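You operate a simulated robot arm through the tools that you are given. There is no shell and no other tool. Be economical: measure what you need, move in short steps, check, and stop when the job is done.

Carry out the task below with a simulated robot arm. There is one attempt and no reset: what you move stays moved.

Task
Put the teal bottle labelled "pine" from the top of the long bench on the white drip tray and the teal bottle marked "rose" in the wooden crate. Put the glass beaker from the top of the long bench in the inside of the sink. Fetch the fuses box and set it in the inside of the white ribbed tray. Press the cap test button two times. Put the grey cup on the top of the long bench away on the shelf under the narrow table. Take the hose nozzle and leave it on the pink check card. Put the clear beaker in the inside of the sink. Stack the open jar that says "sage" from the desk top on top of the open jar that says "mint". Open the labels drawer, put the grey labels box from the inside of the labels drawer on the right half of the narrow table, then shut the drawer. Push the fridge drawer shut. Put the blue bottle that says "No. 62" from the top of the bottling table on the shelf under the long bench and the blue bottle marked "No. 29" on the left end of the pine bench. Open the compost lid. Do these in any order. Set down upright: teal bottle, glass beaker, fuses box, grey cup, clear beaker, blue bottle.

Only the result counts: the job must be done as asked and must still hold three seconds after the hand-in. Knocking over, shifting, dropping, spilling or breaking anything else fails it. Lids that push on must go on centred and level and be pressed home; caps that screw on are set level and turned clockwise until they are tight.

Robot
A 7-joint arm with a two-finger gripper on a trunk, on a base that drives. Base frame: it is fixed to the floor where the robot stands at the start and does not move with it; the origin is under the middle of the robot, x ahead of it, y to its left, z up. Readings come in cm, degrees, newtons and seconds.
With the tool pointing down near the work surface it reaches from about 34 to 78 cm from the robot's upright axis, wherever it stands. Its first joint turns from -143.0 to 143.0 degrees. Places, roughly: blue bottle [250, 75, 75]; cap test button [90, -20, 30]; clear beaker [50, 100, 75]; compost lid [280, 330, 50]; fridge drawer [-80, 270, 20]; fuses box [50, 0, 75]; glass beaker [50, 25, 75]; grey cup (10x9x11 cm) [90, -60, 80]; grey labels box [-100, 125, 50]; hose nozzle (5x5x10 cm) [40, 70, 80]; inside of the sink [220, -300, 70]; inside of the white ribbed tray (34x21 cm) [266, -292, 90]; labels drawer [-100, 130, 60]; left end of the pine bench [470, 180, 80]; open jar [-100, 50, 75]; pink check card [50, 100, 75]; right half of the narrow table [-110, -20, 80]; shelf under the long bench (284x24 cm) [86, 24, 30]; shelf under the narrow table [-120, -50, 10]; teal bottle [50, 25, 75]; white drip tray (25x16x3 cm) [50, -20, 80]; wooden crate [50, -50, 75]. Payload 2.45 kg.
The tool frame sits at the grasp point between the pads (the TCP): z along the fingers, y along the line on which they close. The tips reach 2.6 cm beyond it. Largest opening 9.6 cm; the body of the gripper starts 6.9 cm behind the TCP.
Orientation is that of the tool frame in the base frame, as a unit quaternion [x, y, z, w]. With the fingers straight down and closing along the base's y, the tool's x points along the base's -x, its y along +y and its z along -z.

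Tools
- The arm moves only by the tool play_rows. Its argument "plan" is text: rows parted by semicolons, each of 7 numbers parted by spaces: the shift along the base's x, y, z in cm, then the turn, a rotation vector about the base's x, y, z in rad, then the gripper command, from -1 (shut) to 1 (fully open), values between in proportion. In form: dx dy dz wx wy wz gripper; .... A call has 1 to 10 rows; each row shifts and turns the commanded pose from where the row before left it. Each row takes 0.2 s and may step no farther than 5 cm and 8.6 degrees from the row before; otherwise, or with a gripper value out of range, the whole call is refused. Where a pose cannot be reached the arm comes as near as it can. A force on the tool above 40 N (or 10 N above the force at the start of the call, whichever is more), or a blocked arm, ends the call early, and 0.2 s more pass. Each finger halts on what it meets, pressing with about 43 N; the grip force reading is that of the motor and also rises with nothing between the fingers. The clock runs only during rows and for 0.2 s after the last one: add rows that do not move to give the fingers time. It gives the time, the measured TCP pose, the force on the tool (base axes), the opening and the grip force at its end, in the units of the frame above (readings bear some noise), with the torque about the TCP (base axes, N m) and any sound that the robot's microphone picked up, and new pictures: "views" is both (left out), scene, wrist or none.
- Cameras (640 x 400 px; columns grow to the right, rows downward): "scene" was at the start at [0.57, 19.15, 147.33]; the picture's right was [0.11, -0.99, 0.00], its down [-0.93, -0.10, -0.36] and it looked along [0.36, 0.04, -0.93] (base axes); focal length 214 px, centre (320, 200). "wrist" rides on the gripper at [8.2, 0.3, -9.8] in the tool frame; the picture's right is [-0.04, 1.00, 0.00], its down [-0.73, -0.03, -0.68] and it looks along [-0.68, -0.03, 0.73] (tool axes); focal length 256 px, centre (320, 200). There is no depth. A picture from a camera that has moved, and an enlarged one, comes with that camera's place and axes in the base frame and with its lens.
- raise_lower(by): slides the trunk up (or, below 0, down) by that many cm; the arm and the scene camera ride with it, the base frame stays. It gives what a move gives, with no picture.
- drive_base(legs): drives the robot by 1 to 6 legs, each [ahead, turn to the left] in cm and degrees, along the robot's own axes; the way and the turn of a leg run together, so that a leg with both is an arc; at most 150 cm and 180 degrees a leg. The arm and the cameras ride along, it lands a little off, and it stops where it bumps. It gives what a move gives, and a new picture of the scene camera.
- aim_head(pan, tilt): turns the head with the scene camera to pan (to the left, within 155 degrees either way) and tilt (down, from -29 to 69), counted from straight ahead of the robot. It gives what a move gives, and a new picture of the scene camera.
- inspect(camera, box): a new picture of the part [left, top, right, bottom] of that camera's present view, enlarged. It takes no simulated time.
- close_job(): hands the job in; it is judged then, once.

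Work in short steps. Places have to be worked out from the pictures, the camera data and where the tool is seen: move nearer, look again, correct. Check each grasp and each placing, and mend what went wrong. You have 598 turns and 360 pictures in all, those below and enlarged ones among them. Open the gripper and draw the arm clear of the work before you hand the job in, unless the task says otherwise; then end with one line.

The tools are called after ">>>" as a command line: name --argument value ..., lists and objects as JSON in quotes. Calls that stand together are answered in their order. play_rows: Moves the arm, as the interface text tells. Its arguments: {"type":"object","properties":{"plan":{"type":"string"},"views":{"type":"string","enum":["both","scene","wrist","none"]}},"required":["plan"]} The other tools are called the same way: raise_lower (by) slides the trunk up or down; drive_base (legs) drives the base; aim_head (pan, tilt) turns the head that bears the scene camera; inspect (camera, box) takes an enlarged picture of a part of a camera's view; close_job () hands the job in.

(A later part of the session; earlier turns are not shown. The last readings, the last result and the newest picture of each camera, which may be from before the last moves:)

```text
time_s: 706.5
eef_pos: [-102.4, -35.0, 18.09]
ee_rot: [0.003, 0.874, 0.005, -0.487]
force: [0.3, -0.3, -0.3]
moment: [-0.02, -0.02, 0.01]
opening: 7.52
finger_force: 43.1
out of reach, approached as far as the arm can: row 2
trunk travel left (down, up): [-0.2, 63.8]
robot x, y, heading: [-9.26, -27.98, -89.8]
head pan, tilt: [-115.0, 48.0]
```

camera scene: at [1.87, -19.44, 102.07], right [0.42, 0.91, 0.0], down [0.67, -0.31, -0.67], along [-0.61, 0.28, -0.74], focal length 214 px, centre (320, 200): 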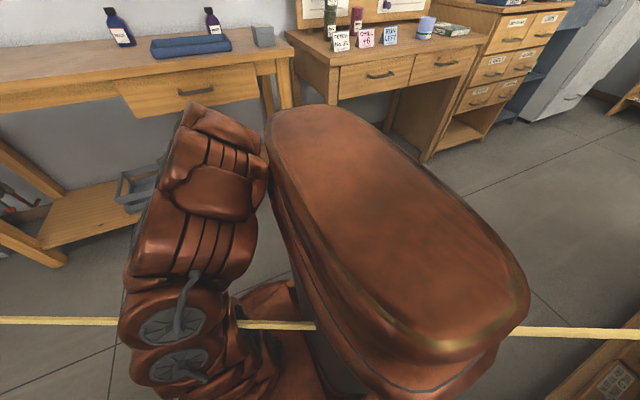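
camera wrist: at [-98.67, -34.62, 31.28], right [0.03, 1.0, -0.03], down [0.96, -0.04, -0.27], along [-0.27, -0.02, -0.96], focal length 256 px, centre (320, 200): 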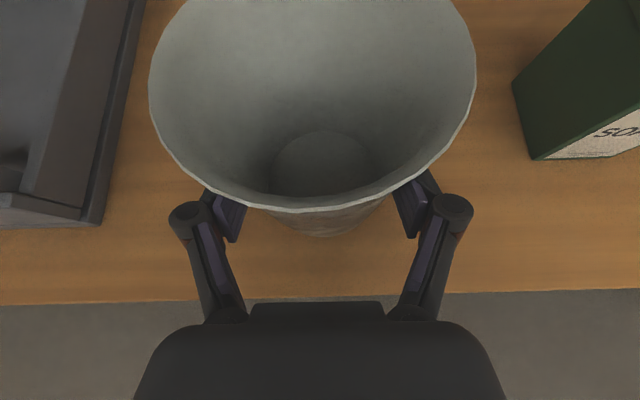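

>>> play_rows --plan "0 0 -0.4 0 0 0 -1;0 0 -0.4 0 0 0 -1;0 0 -0.4 0 0 0 -1;0 0 0 0 0 0 -1" --views "none"

```text
time_s: 707.5
eef_pos: [-102.43, -34.92, 17.42]
ee_rot: [0.004, 0.873, 0.007, -0.488]
force: [-1.0, 4.0, 21.6]
moment: [-0.06, 0.54, 0.05]
opening: 7.48
finger_force: 43.4
out of reach, approached as far as the arm can: row 1
trunk travel left (down, up): [-0.2, 63.8]
robot x, y, heading: [-8.92, -27.94, -89.7]
head pan, tilt: [-115.0, 48.0]
```

Contact. Release and back out along the tool axis.

>>> play_rows --plan "0 0 0.2 0 0 0 -1;0 0 0 0 0 0 0;0 0 0 0 0 0 0.85;0 0 0 0 0 0 0.85;1.7 0 0.3 0 0 0 0.9;2.5 0 0.5 0 0 0 0.9;3.5 0 0.5 0 0 0 0.9;4 0 0 0 0 0 0.9;4 0 0 0 0 0 0.9" --views "wrist"

```text
time_s: 709.5
eef_pos: [-91.39, -35.14, 15.89]
ee_rot: [0.004, 0.874, 0.006, -0.487]
force: [-0.2, -0.3, 0.4]
moment: [0.01, -0.03, 0.01]
opening: 9.11
finger_force: 0.0
out of reach, approached as far as the arm can: row 8, 9
trunk travel left (down, up): [-0.2, 63.8]
robot x, y, heading: [-9.1, -27.71, -90.1]
head pan, tilt: [-115.0, 48.0]
camera wrist: at [-87.28, -34.92, 28.1], right [0.03, 1.0, -0.03], down [0.96, -0.04, -0.27], along [-0.27, -0.02, -0.96], focal length 256 px, centre (320, 200)
```

wrist: 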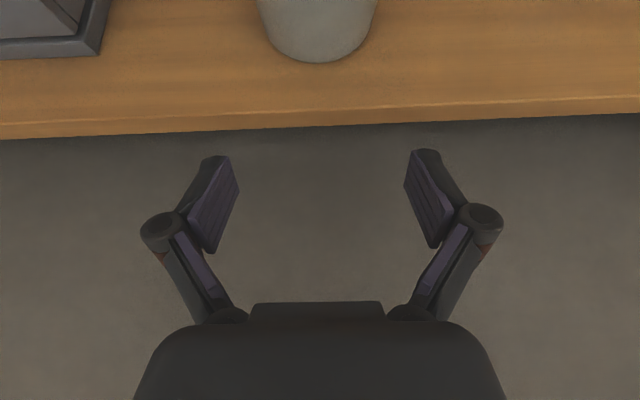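

The cup stands upright on the shelf. I retract and raise.

>>> play_rows --plan "3 0 3 0 0 0 0;3 0 3 0 0 0 0;3 0 3 0 0 0 0;2 0 3 0 0 0 0;0 0 3 0 0 0 0;0 0 3 0 0 0 0" --views "none"

>>> raise_lower --by 40

>>> raise_lower --by 20

```text
time_s: 710.9
eef_pos: [-90.03, -33.81, 30.48]
ee_rot: [0.003, 0.874, 0.006, -0.485]
force: [-0.5, -1.2, 0.7]
moment: [0.02, 0.0, -0.02]
opening: 4.84
finger_force: 0.1
out of reach, approached as far as the arm can: row 2, 3, 4, 5, 6
trunk travel left (down, up): [-0.2, 63.8]
robot x, y, heading: [-9.58, -28.2, -89.9]
head pan, tilt: [-115.0, 48.0]
```

```text
time_s: 714.4
eef_pos: [-89.64, -33.63, 69.02]
ee_rot: [0.004, 0.879, 0.005, -0.478]
force: [2.0, -0.9, -7.8]
moment: [-0.2, -0.01, -0.05]
opening: 4.67
finger_force: 0.1
trunk travel left (down, up): [-39.7, 24.3]
robot x, y, heading: [-9.17, -28.05, -89.7]
head pan, tilt: [-115.0, 48.0]
stopped: the force on the tool passed its limit at 48 N (the readings are from after the stop); the commanded pose is now the measured one
```

```text
time_s: 714.9
eef_pos: [-89.31, -33.73, 69.3]
ee_rot: [0.005, 0.883, 0.004, -0.47]
force: [5.1, -2.7, -8.3]
moment: [-0.21, -0.05, -0.1]
opening: 4.6
finger_force: 0.0
trunk travel left (down, up): [-40.7, 23.3]
robot x, y, heading: [-9.22, -27.92, -89.8]
head pan, tilt: [-115.0, 48.0]
stopped: the force on the tool passed its limit at 50 N (the readings are from after the stop); the commanded pose is now the measured one
```

The tips touched the table drawer's handle; I lower a bit and retract in +x.

>>> raise_lower --by -4

>>> play_rows --plan "3 0 0 0 0 0 0;4 0 0 0 0 0 0;4 0 0 0 0 0 0;4 0 0 0 0 0 0" --views "wrist"

```text
time_s: 715.7
eef_pos: [-89.28, -33.68, 65.47]
ee_rot: [0.005, 0.882, 0.004, -0.471]
force: [0.7, 0.4, 0.6]
moment: [0.0, 0.02, 0.0]
opening: 4.79
finger_force: 0.0
trunk travel left (down, up): [-36.7, 27.3]
robot x, y, heading: [-9.42, -27.83, -89.7]
head pan, tilt: [-115.0, 48.0]
```

```text
time_s: 716.7
eef_pos: [-88.76, -32.04, 63.93]
ee_rot: [0.005, 0.882, 0.003, -0.47]
force: [-0.3, 0.0, 0.5]
moment: [0.03, 0.03, -0.03]
opening: 4.79
finger_force: 0.0
out of reach, approached as far as the arm can: row 1, 2, 3, 4
trunk travel left (down, up): [-36.7, 27.3]
robot x, y, heading: [-9.24, -27.95, -89.7]
head pan, tilt: [-115.0, 48.0]
camera wrist: at [-85.11, -31.7, 76.17], right [0.03, 1.0, -0.03], down [0.97, -0.04, -0.23], along [-0.23, -0.02, -0.97], focal length 256 px, centre (320, 200)
```

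wrist: 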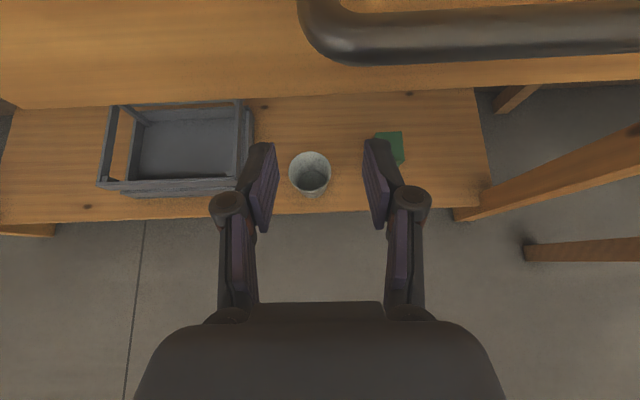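

Cup stands fine. I turn left to swing the hand clear of the table, then raise.

>>> drive_base --legs '[[0, 45]]'

>>> raise_lower --by 26

```text
time_s: 719.2
eef_pos: [-62.5, -87.12, 63.81]
ee_rot: [-0.333, 0.817, -0.177, -0.437]
force: [-0.3, -0.2, 0.2]
moment: [0.03, 0.0, -0.02]
opening: 4.8
finger_force: 0.0
trunk travel left (down, up): [-36.7, 27.3]
robot x, y, heading: [-9.24, -28.26, -44.9]
head pan, tilt: [-115.0, 48.0]
camera scene: at [-7.29, -13.98, 131.46], right [-0.35, 0.94, 0.0], down [0.7, 0.26, -0.67], along [-0.63, -0.23, -0.74], focal length 214 px, centre (320, 200)
```

scene: 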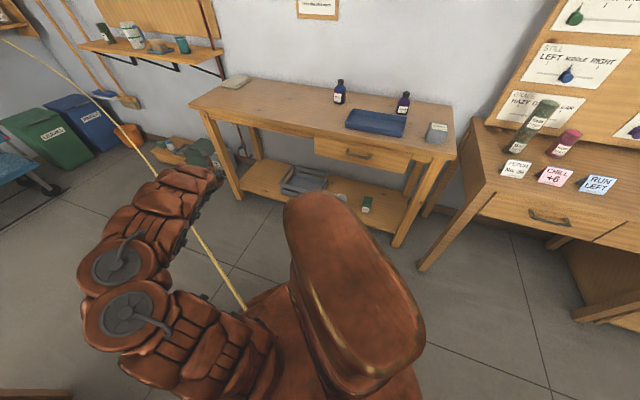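

```text
time_s: 721.9
eef_pos: [-62.49, -87.21, 89.95]
ee_rot: [-0.334, 0.817, -0.178, -0.436]
force: [0.4, -0.4, 0.1]
moment: [-0.02, 0.02, -0.02]
opening: 4.81
finger_force: 0.0
trunk travel left (down, up): [-62.7, 1.3]
robot x, y, heading: [-9.04, -28.16, -45.0]
head pan, tilt: [-115.0, 48.0]
```

Level the tool and tuck it, then turn to put the bench on my right near the glass beaker.

>>> play_rows --plan "1 1 2 0.098 -0.0997 0 0;1 1 2 0.098 -0.0997 0 0;1 1 2 0.098 -0.0997 0 0;1 1 2 0.098 -0.0997 0 0;2 2 2 0.098 -0.0997 0 0;2 2 2 0.098 -0.0997 0 0;2 2 2 0.098 -0.0997 0 0;2 2 0 0 0 0 0;2 2 0 0 0 0 0;2 2 0 0 0 0 0" --views "none"

>>> drive_base --legs '[[0, 135], [44, 0]]'

>>> play_rows --plan "0 0 0 0 0 0 1" --views "wrist"

```text
time_s: 724.1
eef_pos: [-40.89, -67.5, 99.3]
ee_rot: [-0.379, 0.925, 0.001, -0.001]
force: [-0.3, 0.0, -0.7]
moment: [0.04, -0.04, 0.0]
opening: 4.78
finger_force: 0.0
out of reach, approached as far as the arm can: row 3, 4, 7
trunk travel left (down, up): [-62.7, 1.3]
robot x, y, heading: [-8.94, -28.07, -44.7]
head pan, tilt: [-115.0, 48.0]
```

```text
time_s: 732.3
eef_pos: [42.13, 20.16, 99.31]
ee_rot: [1.0, -0.016, 0.001, 0.002]
force: [-0.4, -1.6, -0.3]
moment: [0.0, 0.01, -0.01]
opening: 4.79
finger_force: 0.0
trunk travel left (down, up): [-62.7, 1.3]
robot x, y, heading: [-8.29, 15.41, 88.7]
head pan, tilt: [-115.0, 48.0]
camera scene: at [-19.47, 7.86, 157.46], right [-0.44, -0.9, 0.0], down [-0.67, 0.33, -0.67], along [0.6, -0.29, -0.74], focal length 214 px, centre (320, 200)
```

scene: 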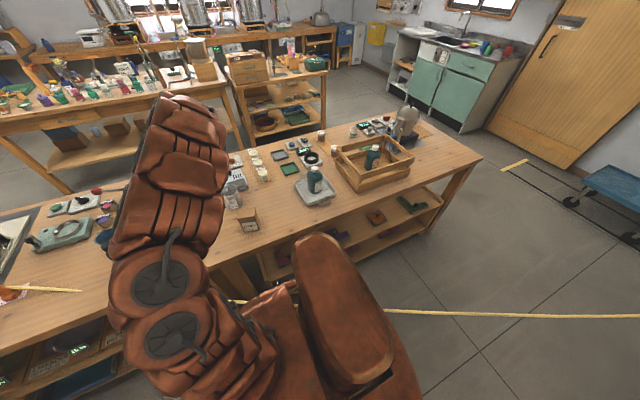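

```text
time_s: 732.7
eef_pos: [42.27, 20.18, 99.38]
ee_rot: [1.0, -0.015, 0.001, 0.002]
force: [-0.2, -0.7, -0.6]
moment: [0.0, 0.01, 0.01]
opening: 8.33
finger_force: 0.0
trunk travel left (down, up): [-62.7, 1.3]
robot x, y, heading: [-8.26, 15.72, 88.9]
head pan, tilt: [-115.0, 48.0]
camera wrist: at [50.35, 19.59, 109.16], right [-0.07, -1.0, 0.0], down [-0.73, 0.05, 0.68], along [-0.68, 0.05, -0.74], focal length 256 px, centre (320, 200)
```

wrist: 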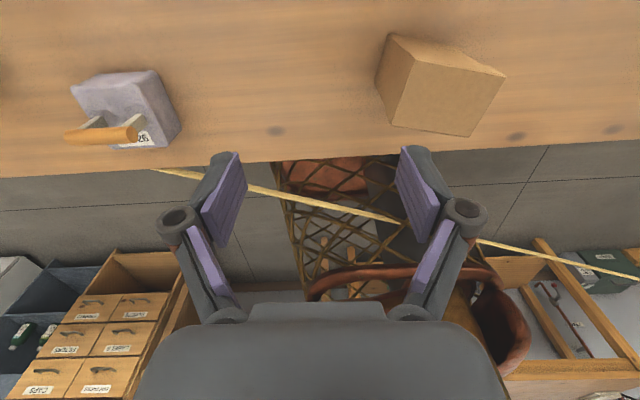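

Both the fuses box and beaker are near. I yaw the tool to the natural orientation (closing along x, matching the box's short side) and hover near the fuses box.

>>> play_rows --plan "0 -0.5 1 0 0 0.141 1;0 -0.5 1 0 0 0.141 1;0 -0.5 0 0 0 0.141 1;0 -0.5 0 0 0 0.141 1;0 -0.5 0 0 0 0.141 1;0 -0.5 0 0 0 0.141 1;0 -0.5 0 0 0 0.141 1;0 -0.5 0 0 0 0.141 1;0 -0.5 0 0 0 0.141 1;0 -0.5 0 0 0 0.141 1" --views "wrist"

```text
time_s: 734.9
eef_pos: [21.56, 34.51, 101.34]
ee_rot: [0.823, 0.567, 0.018, 0.017]
force: [0.8, -0.5, 0.6]
moment: [0.0, -0.02, -0.01]
opening: 9.63
finger_force: 0.1
out of reach, approached as far as the arm can: row 3, 4, 5, 6, 7, 8, 9, 10
trunk travel left (down, up): [-62.7, 1.3]
robot x, y, heading: [-8.14, 15.75, 88.9]
head pan, tilt: [-115.0, 48.0]
camera wrist: at [24.29, 42.3, 111.3], right [0.92, -0.39, 0.05], down [-0.32, -0.67, 0.67], along [-0.23, -0.63, -0.74], focal length 256 px, centre (320, 200)
```

wrist: 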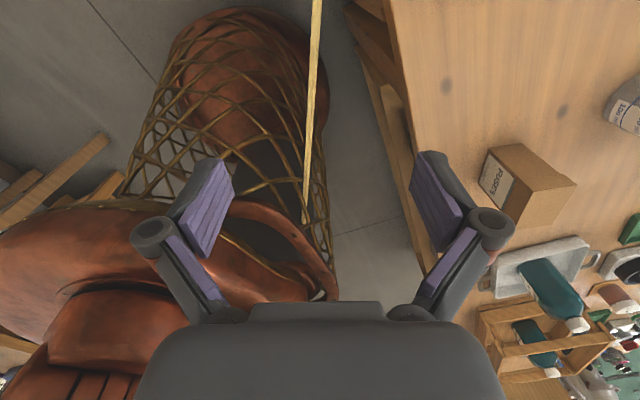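

The tool swung around the near limit; now I move out over the fuses box (≈42, 10.5).

>>> play_rows --plan "3.3 -3.4 1 0 0 0.03 1;3.3 -3.4 1 0 0 0.03 1;3.3 -3.4 0 0 0 0.03 1;3.3 -3.4 0 0 0 0.03 1;3.3 -3.4 0 0 0 0.03 1;3.3 -3.4 0 0 0 0.02 1;0 -3 0 0 0 0 1;0 0 0 0 0 0 1" --views "wrist"

```text
time_s: 736.7
eef_pos: [21.73, 33.78, 96.6]
ee_rot: [0.803, 0.595, 0.02, 0.018]
force: [0.3, 0.8, 0.4]
moment: [0.0, -0.02, 0.0]
opening: 9.61
finger_force: 0.1
out of reach, approached as far as the arm can: row 1, 2, 3, 4, 5, 6, 7
trunk travel left (down, up): [-62.7, 1.3]
robot x, y, heading: [-8.08, 15.36, 88.8]
head pan, tilt: [-115.0, 48.0]
camera wrist: at [23.93, 41.51, 106.49], right [0.94, -0.33, 0.05], down [-0.28, -0.69, 0.67], along [-0.18, -0.64, -0.74], focal length 256 px, centre (320, 200)
```

wrist: 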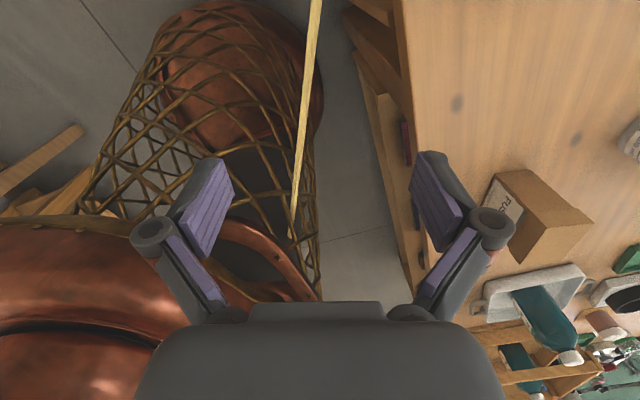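

The wrist joint is at its end on this side. I unwind the yaw the other way (≈−174°) while moving outward.

>>> play_rows --plan "1 0 1 0 0 -0.148 1;1 0 1 0 0 -0.148 1;1 -1 1 0 0 -0.148 1;2 -1 1 0 0 -0.148 1;2 -1 1 0 0 -0.148 1;2 -2 1 0 0 -0.148 1;2 -2 1 0 0 -0.148 1;2 -2 1 0 0 -0.148 1;2 -2 0 0 0 -0.148 1;2 -2 0 0 0 -0.148 1" --views "none"

>>> play_rows --plan "1 -1 0 0 0 -0.148 1;1 -1 0 0 0 -0.148 1;1 -1 0 0 0 -0.148 1;1 -1 0 0 0 -0.148 1;0 -1 0 0 0 -0.148 1;0 -1 0 0 0 -0.148 1;0 -1 0 0 0 -0.148 1;0 -1 0 0 0 -0.148 1;0 0 0 0 0 -0.148 1;0 0 0 0 0 -0.148 1" --views "wrist"

```text
time_s: 738.9
eef_pos: [38.74, 20.79, 104.53]
ee_rot: [0.994, -0.104, 0.002, 0.027]
force: [0.9, -0.3, 0.2]
moment: [-0.03, -0.03, -0.04]
opening: 9.59
finger_force: 0.0
trunk travel left (down, up): [-62.7, 1.3]
robot x, y, heading: [-7.85, 15.65, 88.8]
head pan, tilt: [-115.0, 48.0]
```

```text
time_s: 741.1
eef_pos: [42.79, 12.62, 104.57]
ee_rot: [-0.664, 0.747, 0.017, -0.021]
force: [-0.7, 0.9, 0.2]
moment: [-0.01, 0.02, 0.01]
opening: 9.62
finger_force: 0.1
trunk travel left (down, up): [-62.7, 1.3]
robot x, y, heading: [-8.47, 15.55, 88.9]
head pan, tilt: [-115.0, 48.0]
camera wrist: at [41.95, 4.73, 114.52], right [-0.99, 0.16, 0.05], down [0.15, 0.73, 0.67], along [0.07, 0.67, -0.74], focal length 256 px, centre (320, 200)
```

wrist: 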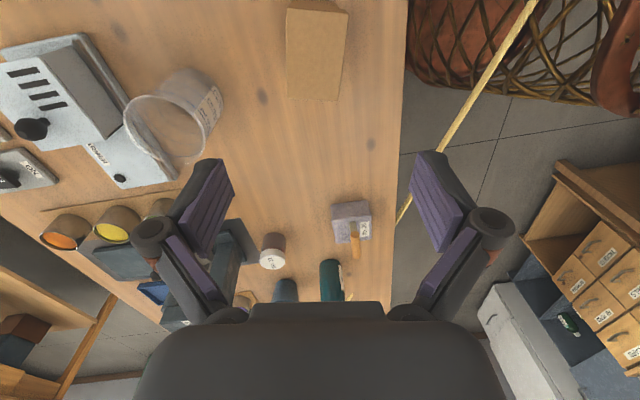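

Now the tool is well oriented: box top centre ≈(42.1, 11). I centre over it and descend partway.

>>> play_rows --plan "-0.7 -1.6 -3 -0.02 -0.02 0 1;0 0 -4 -0.015 -0.015 0 1;0 0 0 0 0 0 1" --views "wrist"

```text
time_s: 741.9
eef_pos: [42.01, 10.98, 97.42]
ee_rot: [-0.664, 0.747, -0.008, -0.021]
force: [0.3, -1.3, 0.2]
moment: [0.0, 0.0, -0.02]
opening: 9.61
finger_force: 0.0
trunk travel left (down, up): [-62.7, 1.3]
robot x, y, heading: [-8.17, 15.7, 88.8]
head pan, tilt: [-115.0, 48.0]
camera wrist: at [40.91, 3.44, 107.64], right [-0.99, 0.16, 0.01], down [0.13, 0.75, 0.65], along [0.09, 0.64, -0.76], focal length 256 px, centre (320, 200)
```

wrist: 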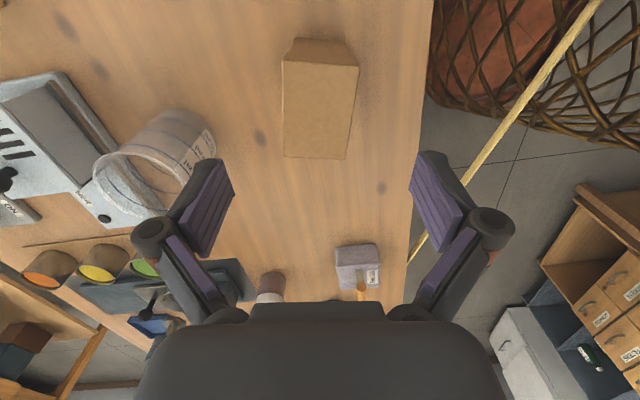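

Centred. Descend to z≈83.5 and grip.

>>> play_rows --plan "0 0 -4.5 0 0 0 1;0 0 -4.5 0 0 0 1;0 0 -4.5 0 0 0 1;0 0 -0.5 0 0 0 1;0 0 0 0 0 0 -1;0 0 0 0 0 0 -1;0 0 0 0 0 0 -1;0 0 0 0 0 0 -1;0 0 4 0 0 0 -1;0 0 4.5 0 0 0 -1" --views "wrist"

```text
time_s: 744.1
eef_pos: [42.05, 11.03, 91.97]
ee_rot: [-0.665, 0.747, -0.008, -0.021]
force: [-0.7, -0.5, -2.3]
moment: [-0.03, 0.02, -0.03]
opening: 6.65
finger_force: 42.7
trunk travel left (down, up): [-62.7, 1.3]
robot x, y, heading: [-8.27, 15.9, 89.1]
head pan, tilt: [-115.0, 48.0]
camera wrist: at [40.99, 3.52, 102.13], right [-0.99, 0.16, 0.01], down [0.13, 0.75, 0.65], along [0.09, 0.64, -0.76], focal length 256 px, centre (320, 200)
```

wrist: 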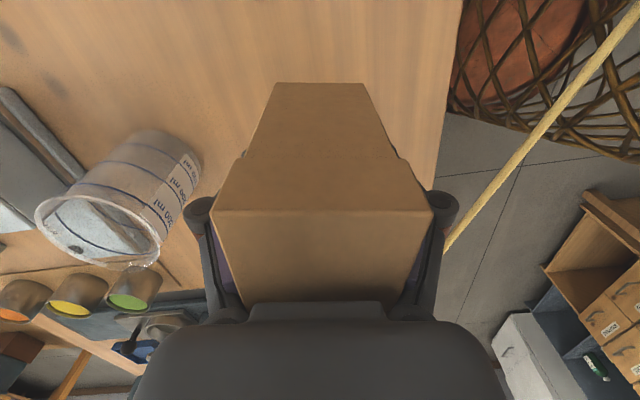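

Box gripped. Lift and drive: reverse south, then east to the sink counter.

>>> play_rows --plan "0 0 4.5 0 0 0 -1;0 0 4.5 0 0 0 -1;0 0 4.5 0 0 0 -1;0 0 2.5 0 0 0 -1" --views "none"

>>> drive_base --legs '[[-150, 0], [-60, 0], [0, -97], [150, 0], [118, 0], [0, 7]]'

>>> aim_head --pan -60 --tilt 40

```text
time_s: 745.1
eef_pos: [41.85, 11.02, 108.2]
ee_rot: [-0.664, 0.747, -0.007, -0.02]
force: [0.3, -0.2, -0.7]
moment: [0.01, 0.01, 0.0]
opening: 6.34
finger_force: 42.8
trunk travel left (down, up): [-62.7, 1.3]
robot x, y, heading: [-8.29, 15.98, 88.8]
head pan, tilt: [-115.0, 48.0]
```

```text
time_s: 772.7
eef_pos: [244.88, -284.58, 108.13]
ee_rot: [0.069, 0.997, 0.007, -0.02]
force: [0.9, -0.7, -1.3]
moment: [0.03, 0.03, 0.01]
opening: 6.26
finger_force: 42.9
trunk travel left (down, up): [-62.7, 1.3]
robot x, y, heading: [250.31, -234.25, -2.5]
head pan, tilt: [-115.0, 48.0]
camera scene: at [242.66, -222.79, 157.46], right [-0.89, 0.46, 0.0], down [0.34, 0.66, -0.67], along [-0.31, -0.59, -0.74], focal length 214 px, centre (320, 200)
```

scene: 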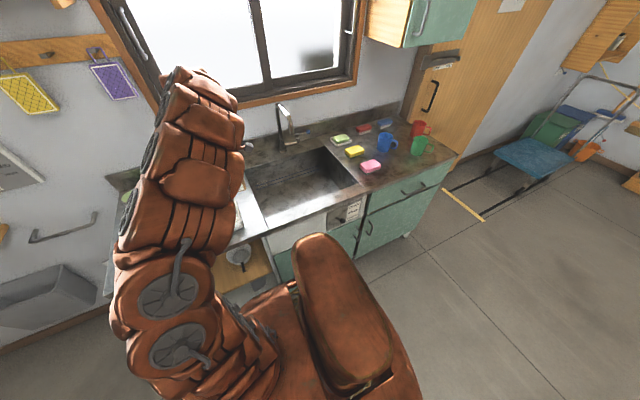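

```text
time_s: 773.9
eef_pos: [244.9, -284.54, 108.13]
ee_rot: [0.07, 0.997, 0.009, -0.02]
force: [0.5, -0.4, -0.4]
moment: [-0.02, 0.0, -0.01]
opening: 6.26
finger_force: 43.2
trunk travel left (down, up): [-62.7, 1.3]
robot x, y, heading: [251.07, -234.64, -2.5]
head pan, tilt: [-60.0, 40.0]
camera scene: at [250.23, -223.31, 158.61], right [-0.89, -0.46, 0.0], down [-0.3, 0.57, -0.77], along [0.36, -0.68, -0.64], focal length 214 px, centre (320, 200)
```

scene: 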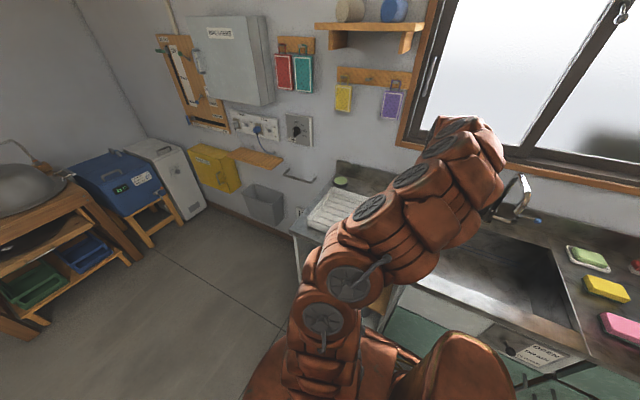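

The ribbed tray is at left of the counter ≈(268, −293). I move the box over it and check.

>>> play_rows --plan "4 -1.4 0 0 0 0 -1;4 -1.4 0 0 0 0 -1;4 -1.4 0 0 0 0 -1;4 -1.4 0 0 0 0 -1;4 -1.4 0 0 0 0 -1;2 -1 0 0 0 0 -1;0 0 0 0 0 0 -1" --views "wrist"

```text
time_s: 775.5
eef_pos: [266.94, -292.52, 108.03]
ee_rot: [0.069, 0.997, 0.009, -0.021]
force: [-0.4, -0.3, -0.6]
moment: [-0.02, 0.0, -0.01]
opening: 6.23
finger_force: 42.7
trunk travel left (down, up): [-62.7, 1.3]
robot x, y, heading: [250.63, -234.44, -2.3]
head pan, tilt: [-60.0, 40.0]
camera wrist: at [259.31, -291.14, 118.23], right [0.18, 0.98, 0.01], down [0.75, -0.14, 0.65], along [0.64, -0.11, -0.76], focal length 256 px, centre (320, 200)
```

wrist: 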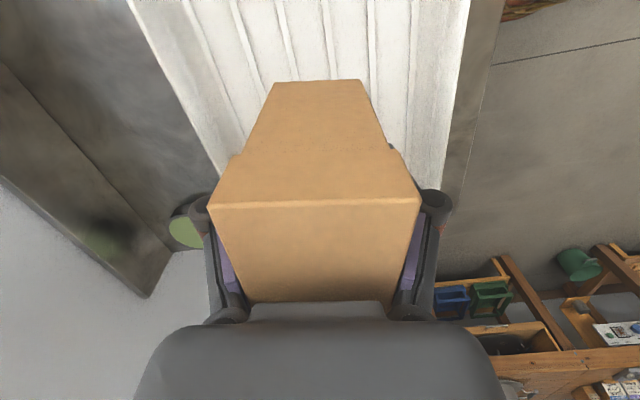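

Over the tray centre. Lower to contact.

>>> play_rows --plan "0 0 -4 0 0 0 -1;0 0 -3 0 0 0 -1;0 0 -2 0 0 0 -1;0 0 -1 0 0 0 -1;0 0 -0.5 0 0 0 -1;0 0 -0.5 0 0 0 -1;0 0 -0.5 0 0 0 -1;0 0 0 0 0 0 -1" --views "wrist"

```text
time_s: 777.3
eef_pos: [266.91, -292.62, 96.57]
ee_rot: [0.069, 0.997, 0.008, -0.022]
force: [-0.5, 0.1, -1.0]
moment: [0.02, 0.02, -0.02]
opening: 6.26
finger_force: 42.7
trunk travel left (down, up): [-62.7, 1.3]
robot x, y, heading: [250.54, -234.97, -2.2]
head pan, tilt: [-60.0, 40.0]
camera wrist: at [259.22, -291.26, 106.73], right [0.18, 0.98, 0.01], down [0.75, -0.14, 0.65], along [0.64, -0.11, -0.76], focal length 256 px, centre (320, 200)
```

wrist: 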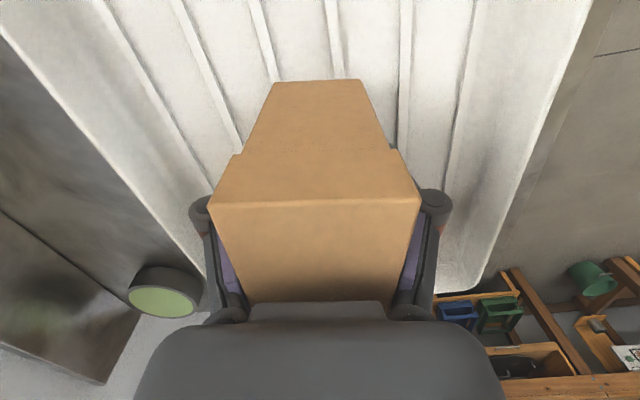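

>>> play_rows --plan "0 0 -0.5 0 0 0 -1;0 0 -0.5 0 0 0 -1;0 0 -0.4 0 0 0 -1;0 0 -0.4 0 0 0 -1;0 0 -0.4 0 0 0 -1;0 0 0 0 0 0 -1" --views "none"

```text
time_s: 778.7
eef_pos: [267.04, -292.62, 94.34]
ee_rot: [0.069, 0.997, 0.008, -0.02]
force: [0.0, -0.2, -2.3]
moment: [0.0, 0.01, -0.01]
opening: 6.23
finger_force: 43.5
trunk travel left (down, up): [-62.7, 1.3]
robot x, y, heading: [250.22, -234.46, -2.5]
head pan, tilt: [-60.0, 40.0]
```

>>> play_rows --plan "0 0 -0.4 0 0 0 -1;0 0 -0.4 0 0 0 -1;0 0 -0.4 0 0 0 -1;0 0 -0.4 0 0 0 -1;0 0 -0.4 0 0 0 -1;0 0 0 0 0 0 -1" --views "none"

```text
time_s: 779.5
eef_pos: [267.02, -292.74, 93.72]
ee_rot: [0.068, 0.998, 0.004, -0.02]
force: [-1.4, 5.0, 23.6]
moment: [-0.37, 0.62, -0.06]
opening: 6.21
finger_force: 43.4
trunk travel left (down, up): [-62.7, 1.3]
robot x, y, heading: [250.47, -234.32, -2.0]
head pan, tilt: [-60.0, 40.0]
stopped in row 4: the force on the tool passed its limit at 48 N (the readings are from after the stop); the commanded pose is now the measured one
```

Contact. Release and rise; check.

>>> play_rows --plan "0 0 0.3 0 0 0 -1;0 0 0 0 0 0 0.2;0 0 0 0 0 0 1;0 0 0 0 0 0 1;0 0 4 0 0 0 1;0 0 4.5 0 0 0 1;0 0 4.5 0 0 0 1;-3 0 0 0 0 0 1" --views "wrist"

```text
time_s: 781.4
eef_pos: [263.87, -292.66, 106.84]
ee_rot: [0.068, 0.997, 0.006, -0.02]
force: [0.5, -0.1, -0.8]
moment: [0.0, 0.03, 0.0]
opening: 9.62
finger_force: 0.0
trunk travel left (down, up): [-62.7, 1.3]
robot x, y, heading: [250.69, -234.57, -2.2]
head pan, tilt: [-60.0, 40.0]
camera wrist: at [256.27, -291.33, 117.03], right [0.18, 0.98, 0.01], down [0.75, -0.14, 0.65], along [0.64, -0.11, -0.76], focal length 256 px, centre (320, 200)
```

wrist: 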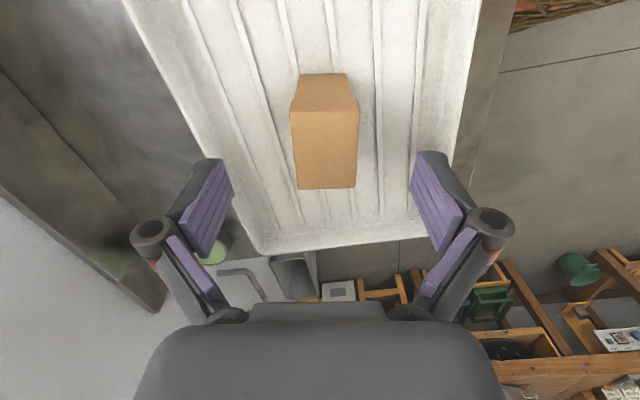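

Fuses box stands in the tray. I return to the bench for the glass beaker by the reverse path.

>>> play_rows --plan "-4 2 1 0 0 0 1;-4 2 1 0 0 0 1;-3 3 0 0 0 0 1" --views "none"

>>> drive_base --legs '[[0, -6], [-150, 0], [-115, 0], [0, 97], [150, 0], [52, 0]]'

>>> play_rows --plan "0 0 0 0 0 0 1" --views "wrist"

```text
time_s: 782.1
eef_pos: [253.02, -285.77, 108.8]
ee_rot: [0.07, 0.997, 0.007, -0.019]
force: [0.5, 0.6, 0.4]
moment: [0.01, 0.04, 0.01]
opening: 9.57
finger_force: 0.0
trunk travel left (down, up): [-62.7, 1.3]
robot x, y, heading: [250.56, -234.31, -2.4]
head pan, tilt: [-60.0, 40.0]
```

```text
time_s: 809.4
eef_pos: [51.37, 10.64, 108.82]
ee_rot: [-0.649, 0.76, -0.01, -0.018]
force: [0.3, -0.4, 0.9]
moment: [0.0, 0.02, 0.03]
opening: 9.62
finger_force: 0.1
trunk travel left (down, up): [-62.7, 1.3]
robot x, y, heading: [-0.27, 9.16, 86.5]
head pan, tilt: [-60.0, 40.0]
camera scene: at [-10.87, 9.47, 158.61], right [0.45, -0.89, 0.0], down [-0.57, -0.29, -0.77], along [0.69, 0.34, -0.64], focal length 214 px, centre (320, 200)
```

scene: 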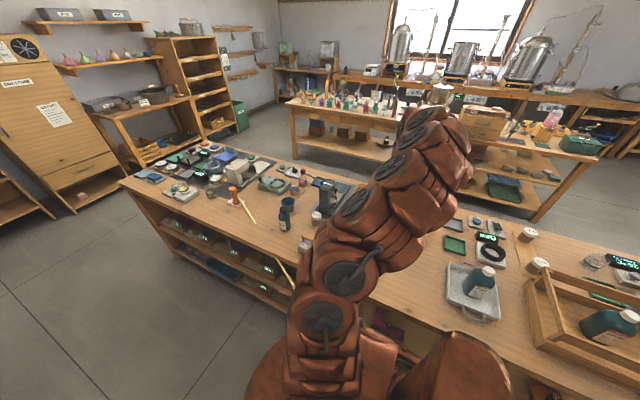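

```text
time_s: 809.8
eef_pos: [51.38, 10.72, 108.83]
ee_rot: [-0.648, 0.761, -0.01, -0.018]
force: [-0.8, -0.3, 0.2]
moment: [-0.01, -0.01, 0.0]
opening: 9.63
finger_force: 0.0
trunk travel left (down, up): [-62.7, 1.3]
robot x, y, heading: [-0.03, 9.31, 86.6]
head pan, tilt: [-60.0, 40.0]
camera wrist: at [49.87, 3.13, 119.02], right [-0.98, 0.2, 0.01], down [0.15, 0.75, 0.65], along [0.12, 0.64, -0.76], focal length 256 px, centre (320, 200)
```

wrist: 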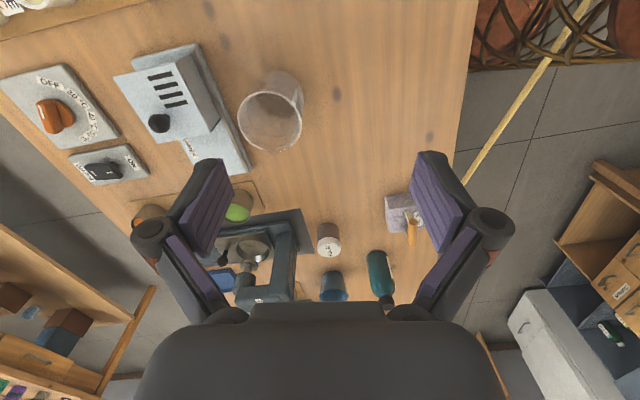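

Glass beaker ≈(58.4, 14.2), rim ~7.5 cm. I yaw 90° so the fingers close along y (clear of the device beside it) and move over it.

>>> play_rows --plan "0.7 0.4 0 0 0 0.143 1;0.7 0.4 0 0 0 0.143 1;0.7 0.4 0 0 0 0.143 1;0.7 0.4 0 0 0 0.143 1;0.7 0.4 0 0 0 0.143 1;0.7 0.4 0 0 0 0.143 1;0.7 0.4 0 0 0 0.143 1;0.7 0.4 0 0 0 0.143 1;0.7 0.3 0 0 0 0.143 1;0.7 0 0 0 0 0.143 1" --views "none"

>>> play_rows --plan "0 0 -3 0.03 0 0.14 1;0 0 -3 0 0.02 0 1;0 0 0 0 0 0 1" --views "wrist"

```text
time_s: 812.0
eef_pos: [58.32, 14.24, 108.8]
ee_rot: [0.989, -0.148, 0.019, 0.008]
force: [-0.3, -0.9, 0.8]
moment: [0.01, -0.02, -0.04]
opening: 9.59
finger_force: 0.0
trunk travel left (down, up): [-62.7, 1.3]
robot x, y, heading: [0.24, 9.26, 86.7]
head pan, tilt: [-60.0, 40.0]
```

```text
time_s: 812.8
eef_pos: [58.29, 14.39, 102.83]
ee_rot: [0.997, -0.079, 0.008, -0.008]
force: [-0.9, 0.1, -0.7]
moment: [0.04, 0.02, 0.03]
opening: 9.57
finger_force: 0.0
trunk travel left (down, up): [-62.7, 1.3]
robot x, y, heading: [0.03, 9.5, 86.6]
head pan, tilt: [-60.0, 40.0]
camera wrist: at [66.21, 12.56, 112.79], right [-0.2, -0.98, -0.02], down [-0.73, 0.14, 0.67], along [-0.65, 0.15, -0.74], focal length 256 px, centre (320, 200)
```

wrist: 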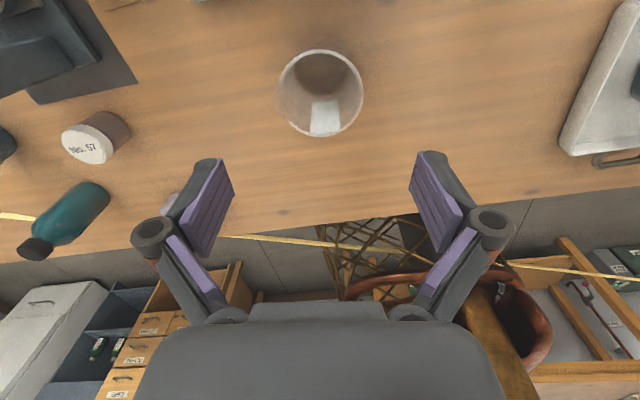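

Perfectly aligned (rim z≈90.4). Descend to z≈85 and grip.

>>> play_rows --plan "0 0 -4.5 0 0 0 1;0 0 -4.5 0 0 0 1;0 0 -4.5 0 0 0 1;0 0 -4.2 0 0 0 1;0 0 0 0 0 0 1;0 0 0 0 0 0 -1;0 0 0 0 0 0 -1;0 0 0 0 0 0 -1;0 0 0 0 0 0 -1" --views "wrist"

```text
time_s: 814.8
eef_pos: [58.54, 14.12, 85.33]
ee_rot: [0.997, -0.08, 0.008, -0.008]
force: [4.9, 2.8, 30.8]
moment: [0.03, 0.08, 0.05]
opening: 8.04
finger_force: 43.1
trunk travel left (down, up): [-62.7, 1.3]
robot x, y, heading: [0.03, 9.59, 86.4]
head pan, tilt: [-60.0, 40.0]
camera wrist: at [66.21, 12.49, 95.36], right [-0.2, -0.98, -0.02], down [-0.73, 0.14, 0.67], along [-0.65, 0.15, -0.75], focal length 256 px, centre (320, 200)
```

wrist: 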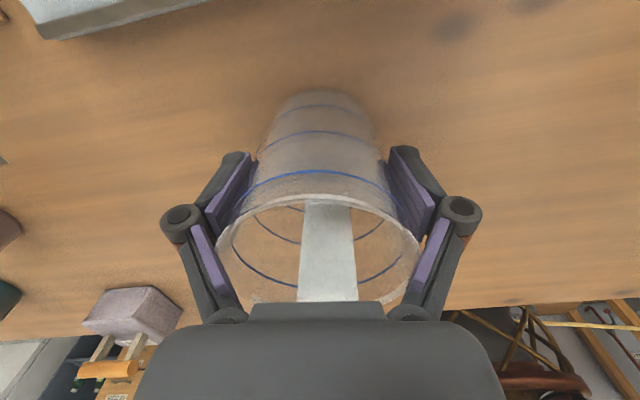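

The palm lightly touches the rim; grip is 8.04 cm. I lift gently and check.

>>> play_rows --plan "0 0 1 0 0 0 -1;0 0 3 0 0 0 -1;0 0 4 0 0 0 -1;0 0 4.5 0 0 0 -1;0 0 4.5 0 0 0 -1;0 0 4.5 0 0 0 -1;0 0 2 0 0 0 -1;0 0 0 0 0 0 -1" --views "wrist"

```text
time_s: 816.6
eef_pos: [58.35, 14.2, 108.77]
ee_rot: [0.997, -0.079, 0.007, -0.008]
force: [0.0, 0.1, -1.1]
moment: [0.01, 0.0, 0.0]
opening: 7.03
finger_force: 43.2
trunk travel left (down, up): [-62.7, 1.3]
robot x, y, heading: [-0.29, 9.62, 86.7]
head pan, tilt: [-60.0, 40.0]
camera wrist: at [66.18, 12.54, 118.7], right [-0.2, -0.98, -0.02], down [-0.73, 0.14, 0.67], along [-0.65, 0.15, -0.74], focal length 256 px, centre (320, 200)
```

wrist: 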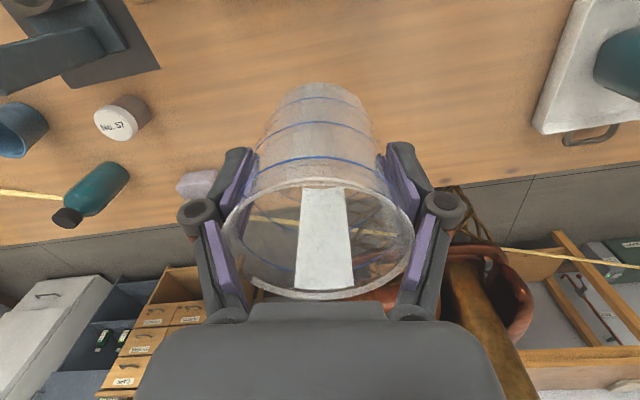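

Beaker held. I drive to the sink.

>>> drive_base --legs '[[-150, 2.4], [-54, 0], [0, -97], [150, 0], [80, 0], [0, 7.5]]'

>>> play_rows --plan "0 0 0 0 0 0 -1" --views "wrist"

```text
time_s: 842.3
eef_pos: [225.65, -285.01, 108.71]
ee_rot: [-0.668, 0.744, -0.011, 0.0]
force: [0.8, -0.5, -0.8]
moment: [0.03, 0.02, -0.01]
opening: 6.95
finger_force: 43.1
trunk travel left (down, up): [-62.7, 1.3]
robot x, y, heading: [217.84, -227.21, -0.3]
head pan, tilt: [-60.0, 40.0]
camera scene: at [217.07, -215.79, 158.61], right [-0.87, -0.49, 0.0], down [-0.32, 0.56, -0.77], along [0.38, -0.67, -0.64], focal length 214 px, centre (320, 200)
```

scene: 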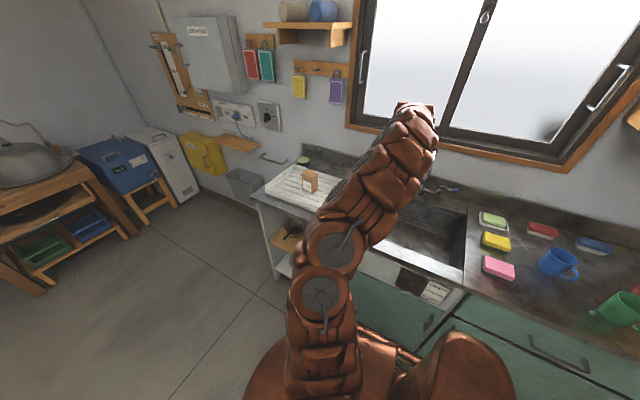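

```text
time_s: 842.7
eef_pos: [225.62, -285.05, 108.65]
ee_rot: [-0.667, 0.745, -0.011, 0.0]
force: [-0.6, 0.6, -0.8]
moment: [0.01, 0.0, -0.01]
opening: 6.98
finger_force: 43.1
trunk travel left (down, up): [-62.7, 1.3]
robot x, y, heading: [217.48, -227.2, -0.7]
head pan, tilt: [-60.0, 40.0]
camera wrist: at [224.3, -292.83, 118.69], right [-0.99, 0.15, -0.02], down [0.1, 0.74, 0.67], along [0.11, 0.66, -0.74], focal length 256 px, centre (320, 200)
```

wrist: 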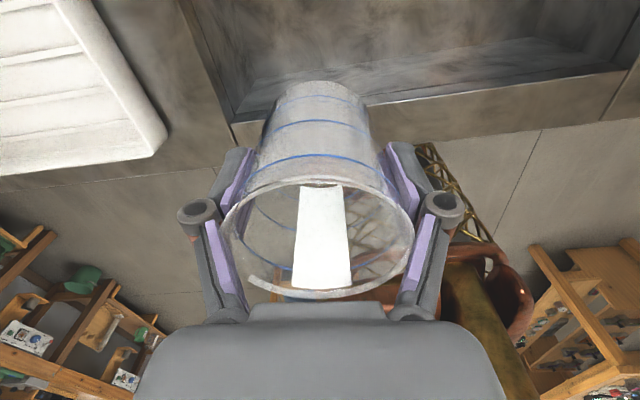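

The basin spans x≈190–238, y≈−281…−320. I move the beaker over its left part (224, −297) and lower.

>>> play_rows --plan "-0.4 -3 0 0 0 0 -1;-0.4 -3 0 0 0 0 -1;-0.4 -3 0 0 0 0 -1;-0.4 -3 0 0 0 0 -1;0 0 -4 0 0 0 -1;0 0 -4 0 0 0 -1;0 0 0 0 0 0 -1" --views "wrist"

```text
time_s: 844.3
eef_pos: [223.99, -296.87, 100.59]
ee_rot: [-0.668, 0.744, -0.011, 0.0]
force: [0.5, 0.6, -1.4]
moment: [0.01, 0.0, -0.01]
opening: 6.99
finger_force: 43.3
trunk travel left (down, up): [-62.7, 1.3]
robot x, y, heading: [217.7, -226.77, -0.2]
head pan, tilt: [-60.0, 40.0]
camera wrist: at [222.79, -304.75, 110.63], right [-0.99, 0.15, -0.02], down [0.1, 0.74, 0.67], along [0.11, 0.66, -0.74], focal length 256 px, centre (320, 200)
```

wrist: 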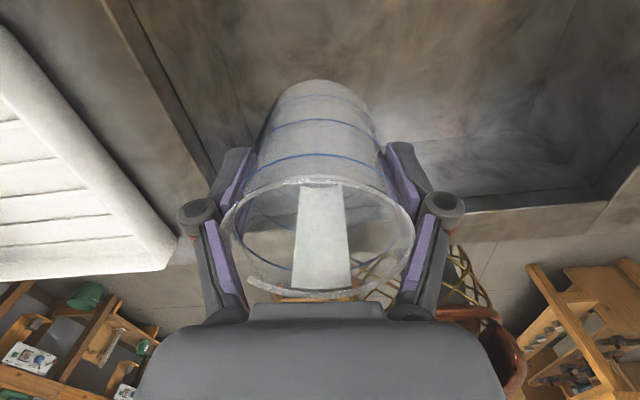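

Inside the basin area with clearance. Lower further.

>>> play_rows --plan "0 0 -4.5 0 0 0 -1;0 0 -4.5 0 0 0 -1;0 0 -4.5 0 0 0 -1;0 0 -4.5 0 0 0 -1;0 0 -1.5 0 0 0 -1;0 0 -1 0 0 0 -1;0 0 -0.6 0 0 0 -1;0 0 -0.6 0 0 0 -1;0 0 0 0 0 0 -1" --views "wrist"

```text
time_s: 846.3
eef_pos: [224.03, -296.99, 79.01]
ee_rot: [-0.668, 0.744, -0.01, 0.001]
force: [-0.4, 1.1, -1.2]
moment: [0.0, 0.0, -0.01]
opening: 6.98
finger_force: 43.4
trunk travel left (down, up): [-62.7, 1.3]
robot x, y, heading: [217.69, -226.85, -0.7]
head pan, tilt: [-60.0, 40.0]
camera wrist: at [222.71, -304.81, 88.97], right [-0.99, 0.15, -0.02], down [0.1, 0.74, 0.67], along [0.11, 0.66, -0.74], focal length 256 px, centre (320, 200)
```

wrist: 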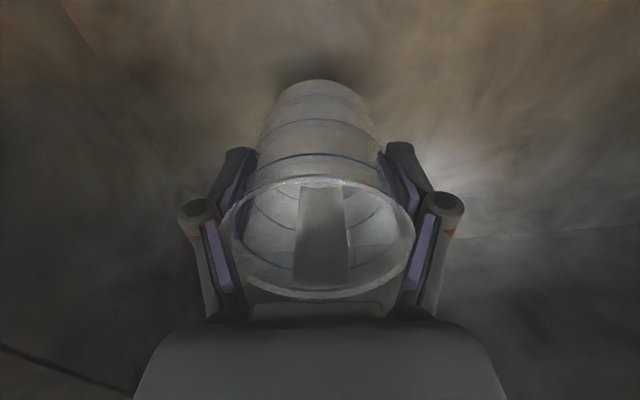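

>>> play_rows --plan "0 0 -0.6 0 0 0 -1;0 0 -0.6 0 0 0 -1;0 0 -0.5 0 0 0 -1;0 0 -0.5 0 0 0 -1;0 0 -0.5 0 0 0 -1;0 0 -0.5 0 0 0 -1;0 0 0 0 0 0 -1" --views "none"

```text
time_s: 847.9
eef_pos: [224.23, -297.07, 76.21]
ee_rot: [-0.668, 0.744, -0.012, -0.001]
force: [1.0, 0.8, 31.1]
moment: [0.94, 0.66, 0.01]
opening: 6.99
finger_force: 43.1
trunk travel left (down, up): [-62.7, 1.3]
robot x, y, heading: [217.45, -226.6, -0.3]
head pan, tilt: [-60.0, 40.0]
```

Contact. Ease up, release and rise.

>>> play_rows --plan "0 0 0.4 0 0 0 -1;0 0 0 0 0 0 -0.1;0 0 0 0 0 0 0.3;0 0 0 0 0 0 1;0 0 0 0 0 0 1;0 0 4 0 0 0 1;0 0 4.5 0 0 0 1;0 0 4.5 0 0 0 1;0 0 4.5 0 0 0 1" --views "wrist"

```text
time_s: 849.9
eef_pos: [224.05, -296.9, 93.86]
ee_rot: [-0.668, 0.744, -0.011, 0.0]
force: [-0.6, 0.1, -0.6]
moment: [0.02, 0.02, -0.02]
opening: 9.6
finger_force: 0.1
trunk travel left (down, up): [-62.7, 1.3]
robot x, y, heading: [217.79, -227.0, -0.6]
head pan, tilt: [-60.0, 40.0]
camera wrist: at [222.63, -304.74, 103.79], right [-0.99, 0.15, -0.02], down [0.1, 0.74, 0.67], along [0.11, 0.66, -0.74], focal length 256 px, centre (320, 200)
```

wrist: 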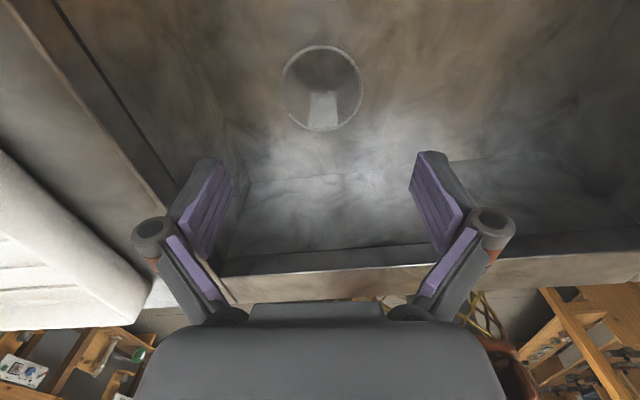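

The glass beaker stands in the sink. Back to the bench for the clear beaker.

>>> play_rows --plan "0 2 4.5 0 0 0 1;0 3 4 0 0 0 1;0 3 4 0 0 0 1;0 3 3 0 0 0 1" --views "none"

>>> drive_base --legs '[[0, -8], [-150, 0], [-80, 0], [0, 98], [150, 0], [148, 0]]'

>>> play_rows --plan "0 0 0 0 0 0 1" --views "wrist"

```text
time_s: 850.9
eef_pos: [224.08, -285.88, 109.1]
ee_rot: [-0.669, 0.743, -0.01, 0.002]
force: [-10.1, -0.8, -0.5]
moment: [0.1, -0.97, -0.03]
opening: 9.6
finger_force: 0.0
trunk travel left (down, up): [-62.7, 1.3]
robot x, y, heading: [217.78, -226.84, -0.6]
head pan, tilt: [-60.0, 40.0]
```

```text
time_s: 880.9
eef_pos: [44.75, 112.36, 109.07]
ee_rot: [0.999, -0.037, 0.007, -0.008]
force: [0.4, 0.5, 0.3]
moment: [-0.01, -0.02, 0.01]
opening: 9.6
finger_force: 0.1
trunk travel left (down, up): [-62.7, 1.3]
robot x, y, heading: [-13.99, 104.24, 91.2]
head pan, tilt: [-60.0, 40.0]
camera scene: at [-24.8, 103.52, 158.61], right [0.52, -0.85, 0.0], down [-0.55, -0.33, -0.77], along [0.65, 0.4, -0.64], focal length 214 px, centre (320, 200)
```

scene: 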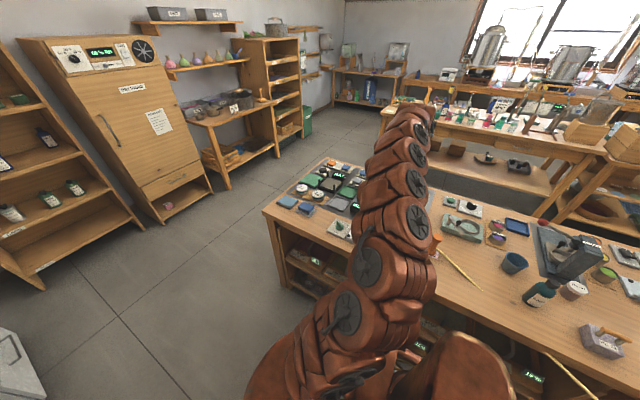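

```text
time_s: 881.3
eef_pos: [44.7, 112.43, 109.16]
ee_rot: [0.999, -0.038, 0.007, -0.009]
force: [0.0, 0.1, -0.1]
moment: [-0.01, -0.01, 0.0]
opening: 9.6
finger_force: 0.1
trunk travel left (down, up): [-62.7, 1.3]
robot x, y, heading: [-13.93, 104.05, 91.5]
head pan, tilt: [-60.0, 40.0]
camera wrist: at [52.67, 111.36, 119.05], right [-0.12, -0.99, -0.02], down [-0.74, 0.08, 0.67], along [-0.66, 0.09, -0.74], focal length 256 px, centre (320, 200)
```

wrist: 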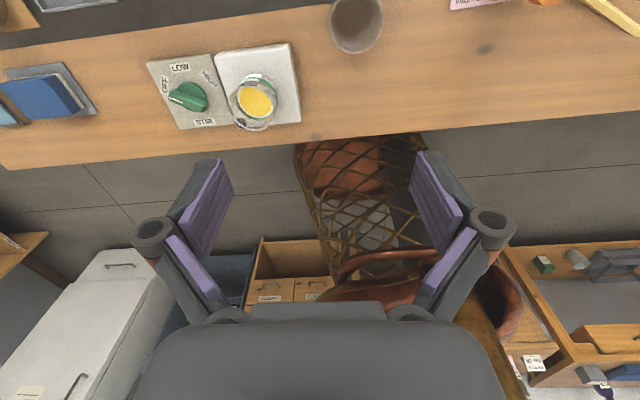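

Clear beaker ≈(48.3, 108.6). I centre over it and descend partway.

>>> play_rows --plan "1.8 -2 -3 0 0 0 1;1.8 -1.9 -3 0 0 0 1;0 0 -4.5 0 0 0 1;0 0 0 0 0 0 1" --views "wrist"

```text
time_s: 882.3
eef_pos: [48.26, 108.45, 98.41]
ee_rot: [0.999, -0.039, 0.007, -0.009]
force: [0.0, -0.2, -0.2]
moment: [0.03, -0.01, 0.0]
opening: 9.59
finger_force: 0.0
trunk travel left (down, up): [-62.7, 1.3]
robot x, y, heading: [-14.17, 104.31, 91.3]
head pan, tilt: [-60.0, 40.0]
camera wrist: at [56.3, 107.44, 108.48], right [-0.12, -0.99, -0.02], down [-0.74, 0.08, 0.67], along [-0.66, 0.09, -0.74], focal length 256 px, centre (320, 200)
```

wrist: 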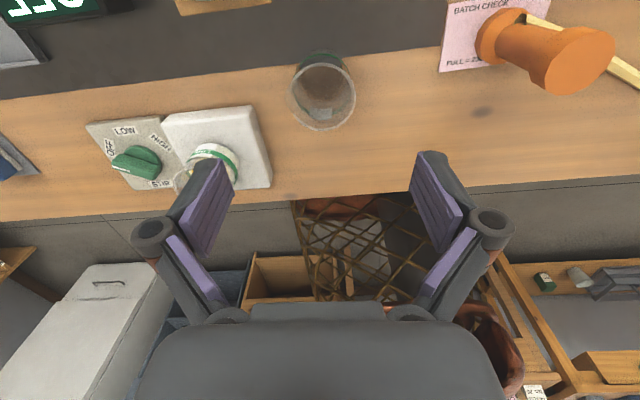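

The stirrer plate is close in y, so I yaw −90° to close along x instead.

>>> play_rows --plan "0 0 0 0 0 -0.142 1;0 0 0 0 0 -0.142 1;0 0 0 0 0 -0.142 1;0 0 0 0 0 -0.142 1;0 0 0 0 0 -0.142 1;0 0 0 0 0 -0.142 1;0 0 0 0 0 -0.142 1;0 0 0 0 0 -0.142 1;0 0 0 0 0 -0.142 1;0 0 0 0 0 -0.142 1" --views "none"

>>> play_rows --plan "0 0 -2 0 0 -0.12 1;0 0 0 0 0 0 1" --views "wrist"

```text
time_s: 884.5
eef_pos: [48.31, 108.54, 98.57]
ee_rot: [0.731, -0.682, 0.011, -0.001]
force: [0.0, 0.7, 0.2]
moment: [-0.01, -0.01, 0.02]
opening: 9.59
finger_force: 0.1
trunk travel left (down, up): [-62.7, 1.3]
robot x, y, heading: [-13.92, 104.09, 91.4]
head pan, tilt: [-60.0, 40.0]
```

```text
time_s: 885.1
eef_pos: [48.32, 108.62, 96.58]
ee_rot: [-0.69, 0.724, -0.011, 0.001]
force: [0.2, 0.3, 0.6]
moment: [-0.02, -0.01, 0.02]
opening: 9.57
finger_force: 0.1
trunk travel left (down, up): [-62.7, 1.3]
robot x, y, heading: [-14.14, 104.41, 90.9]
head pan, tilt: [-60.0, 40.0]
camera wrist: at [47.43, 100.59, 106.55], right [-1.0, 0.09, -0.02], down [0.05, 0.74, 0.67], along [0.07, 0.67, -0.74], focal length 256 px, centre (320, 200)
```

wrist: 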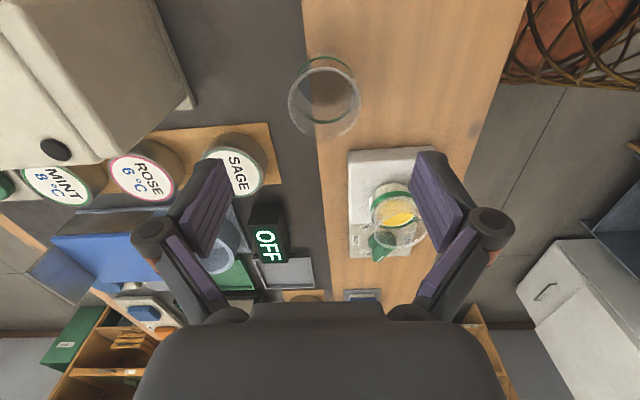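

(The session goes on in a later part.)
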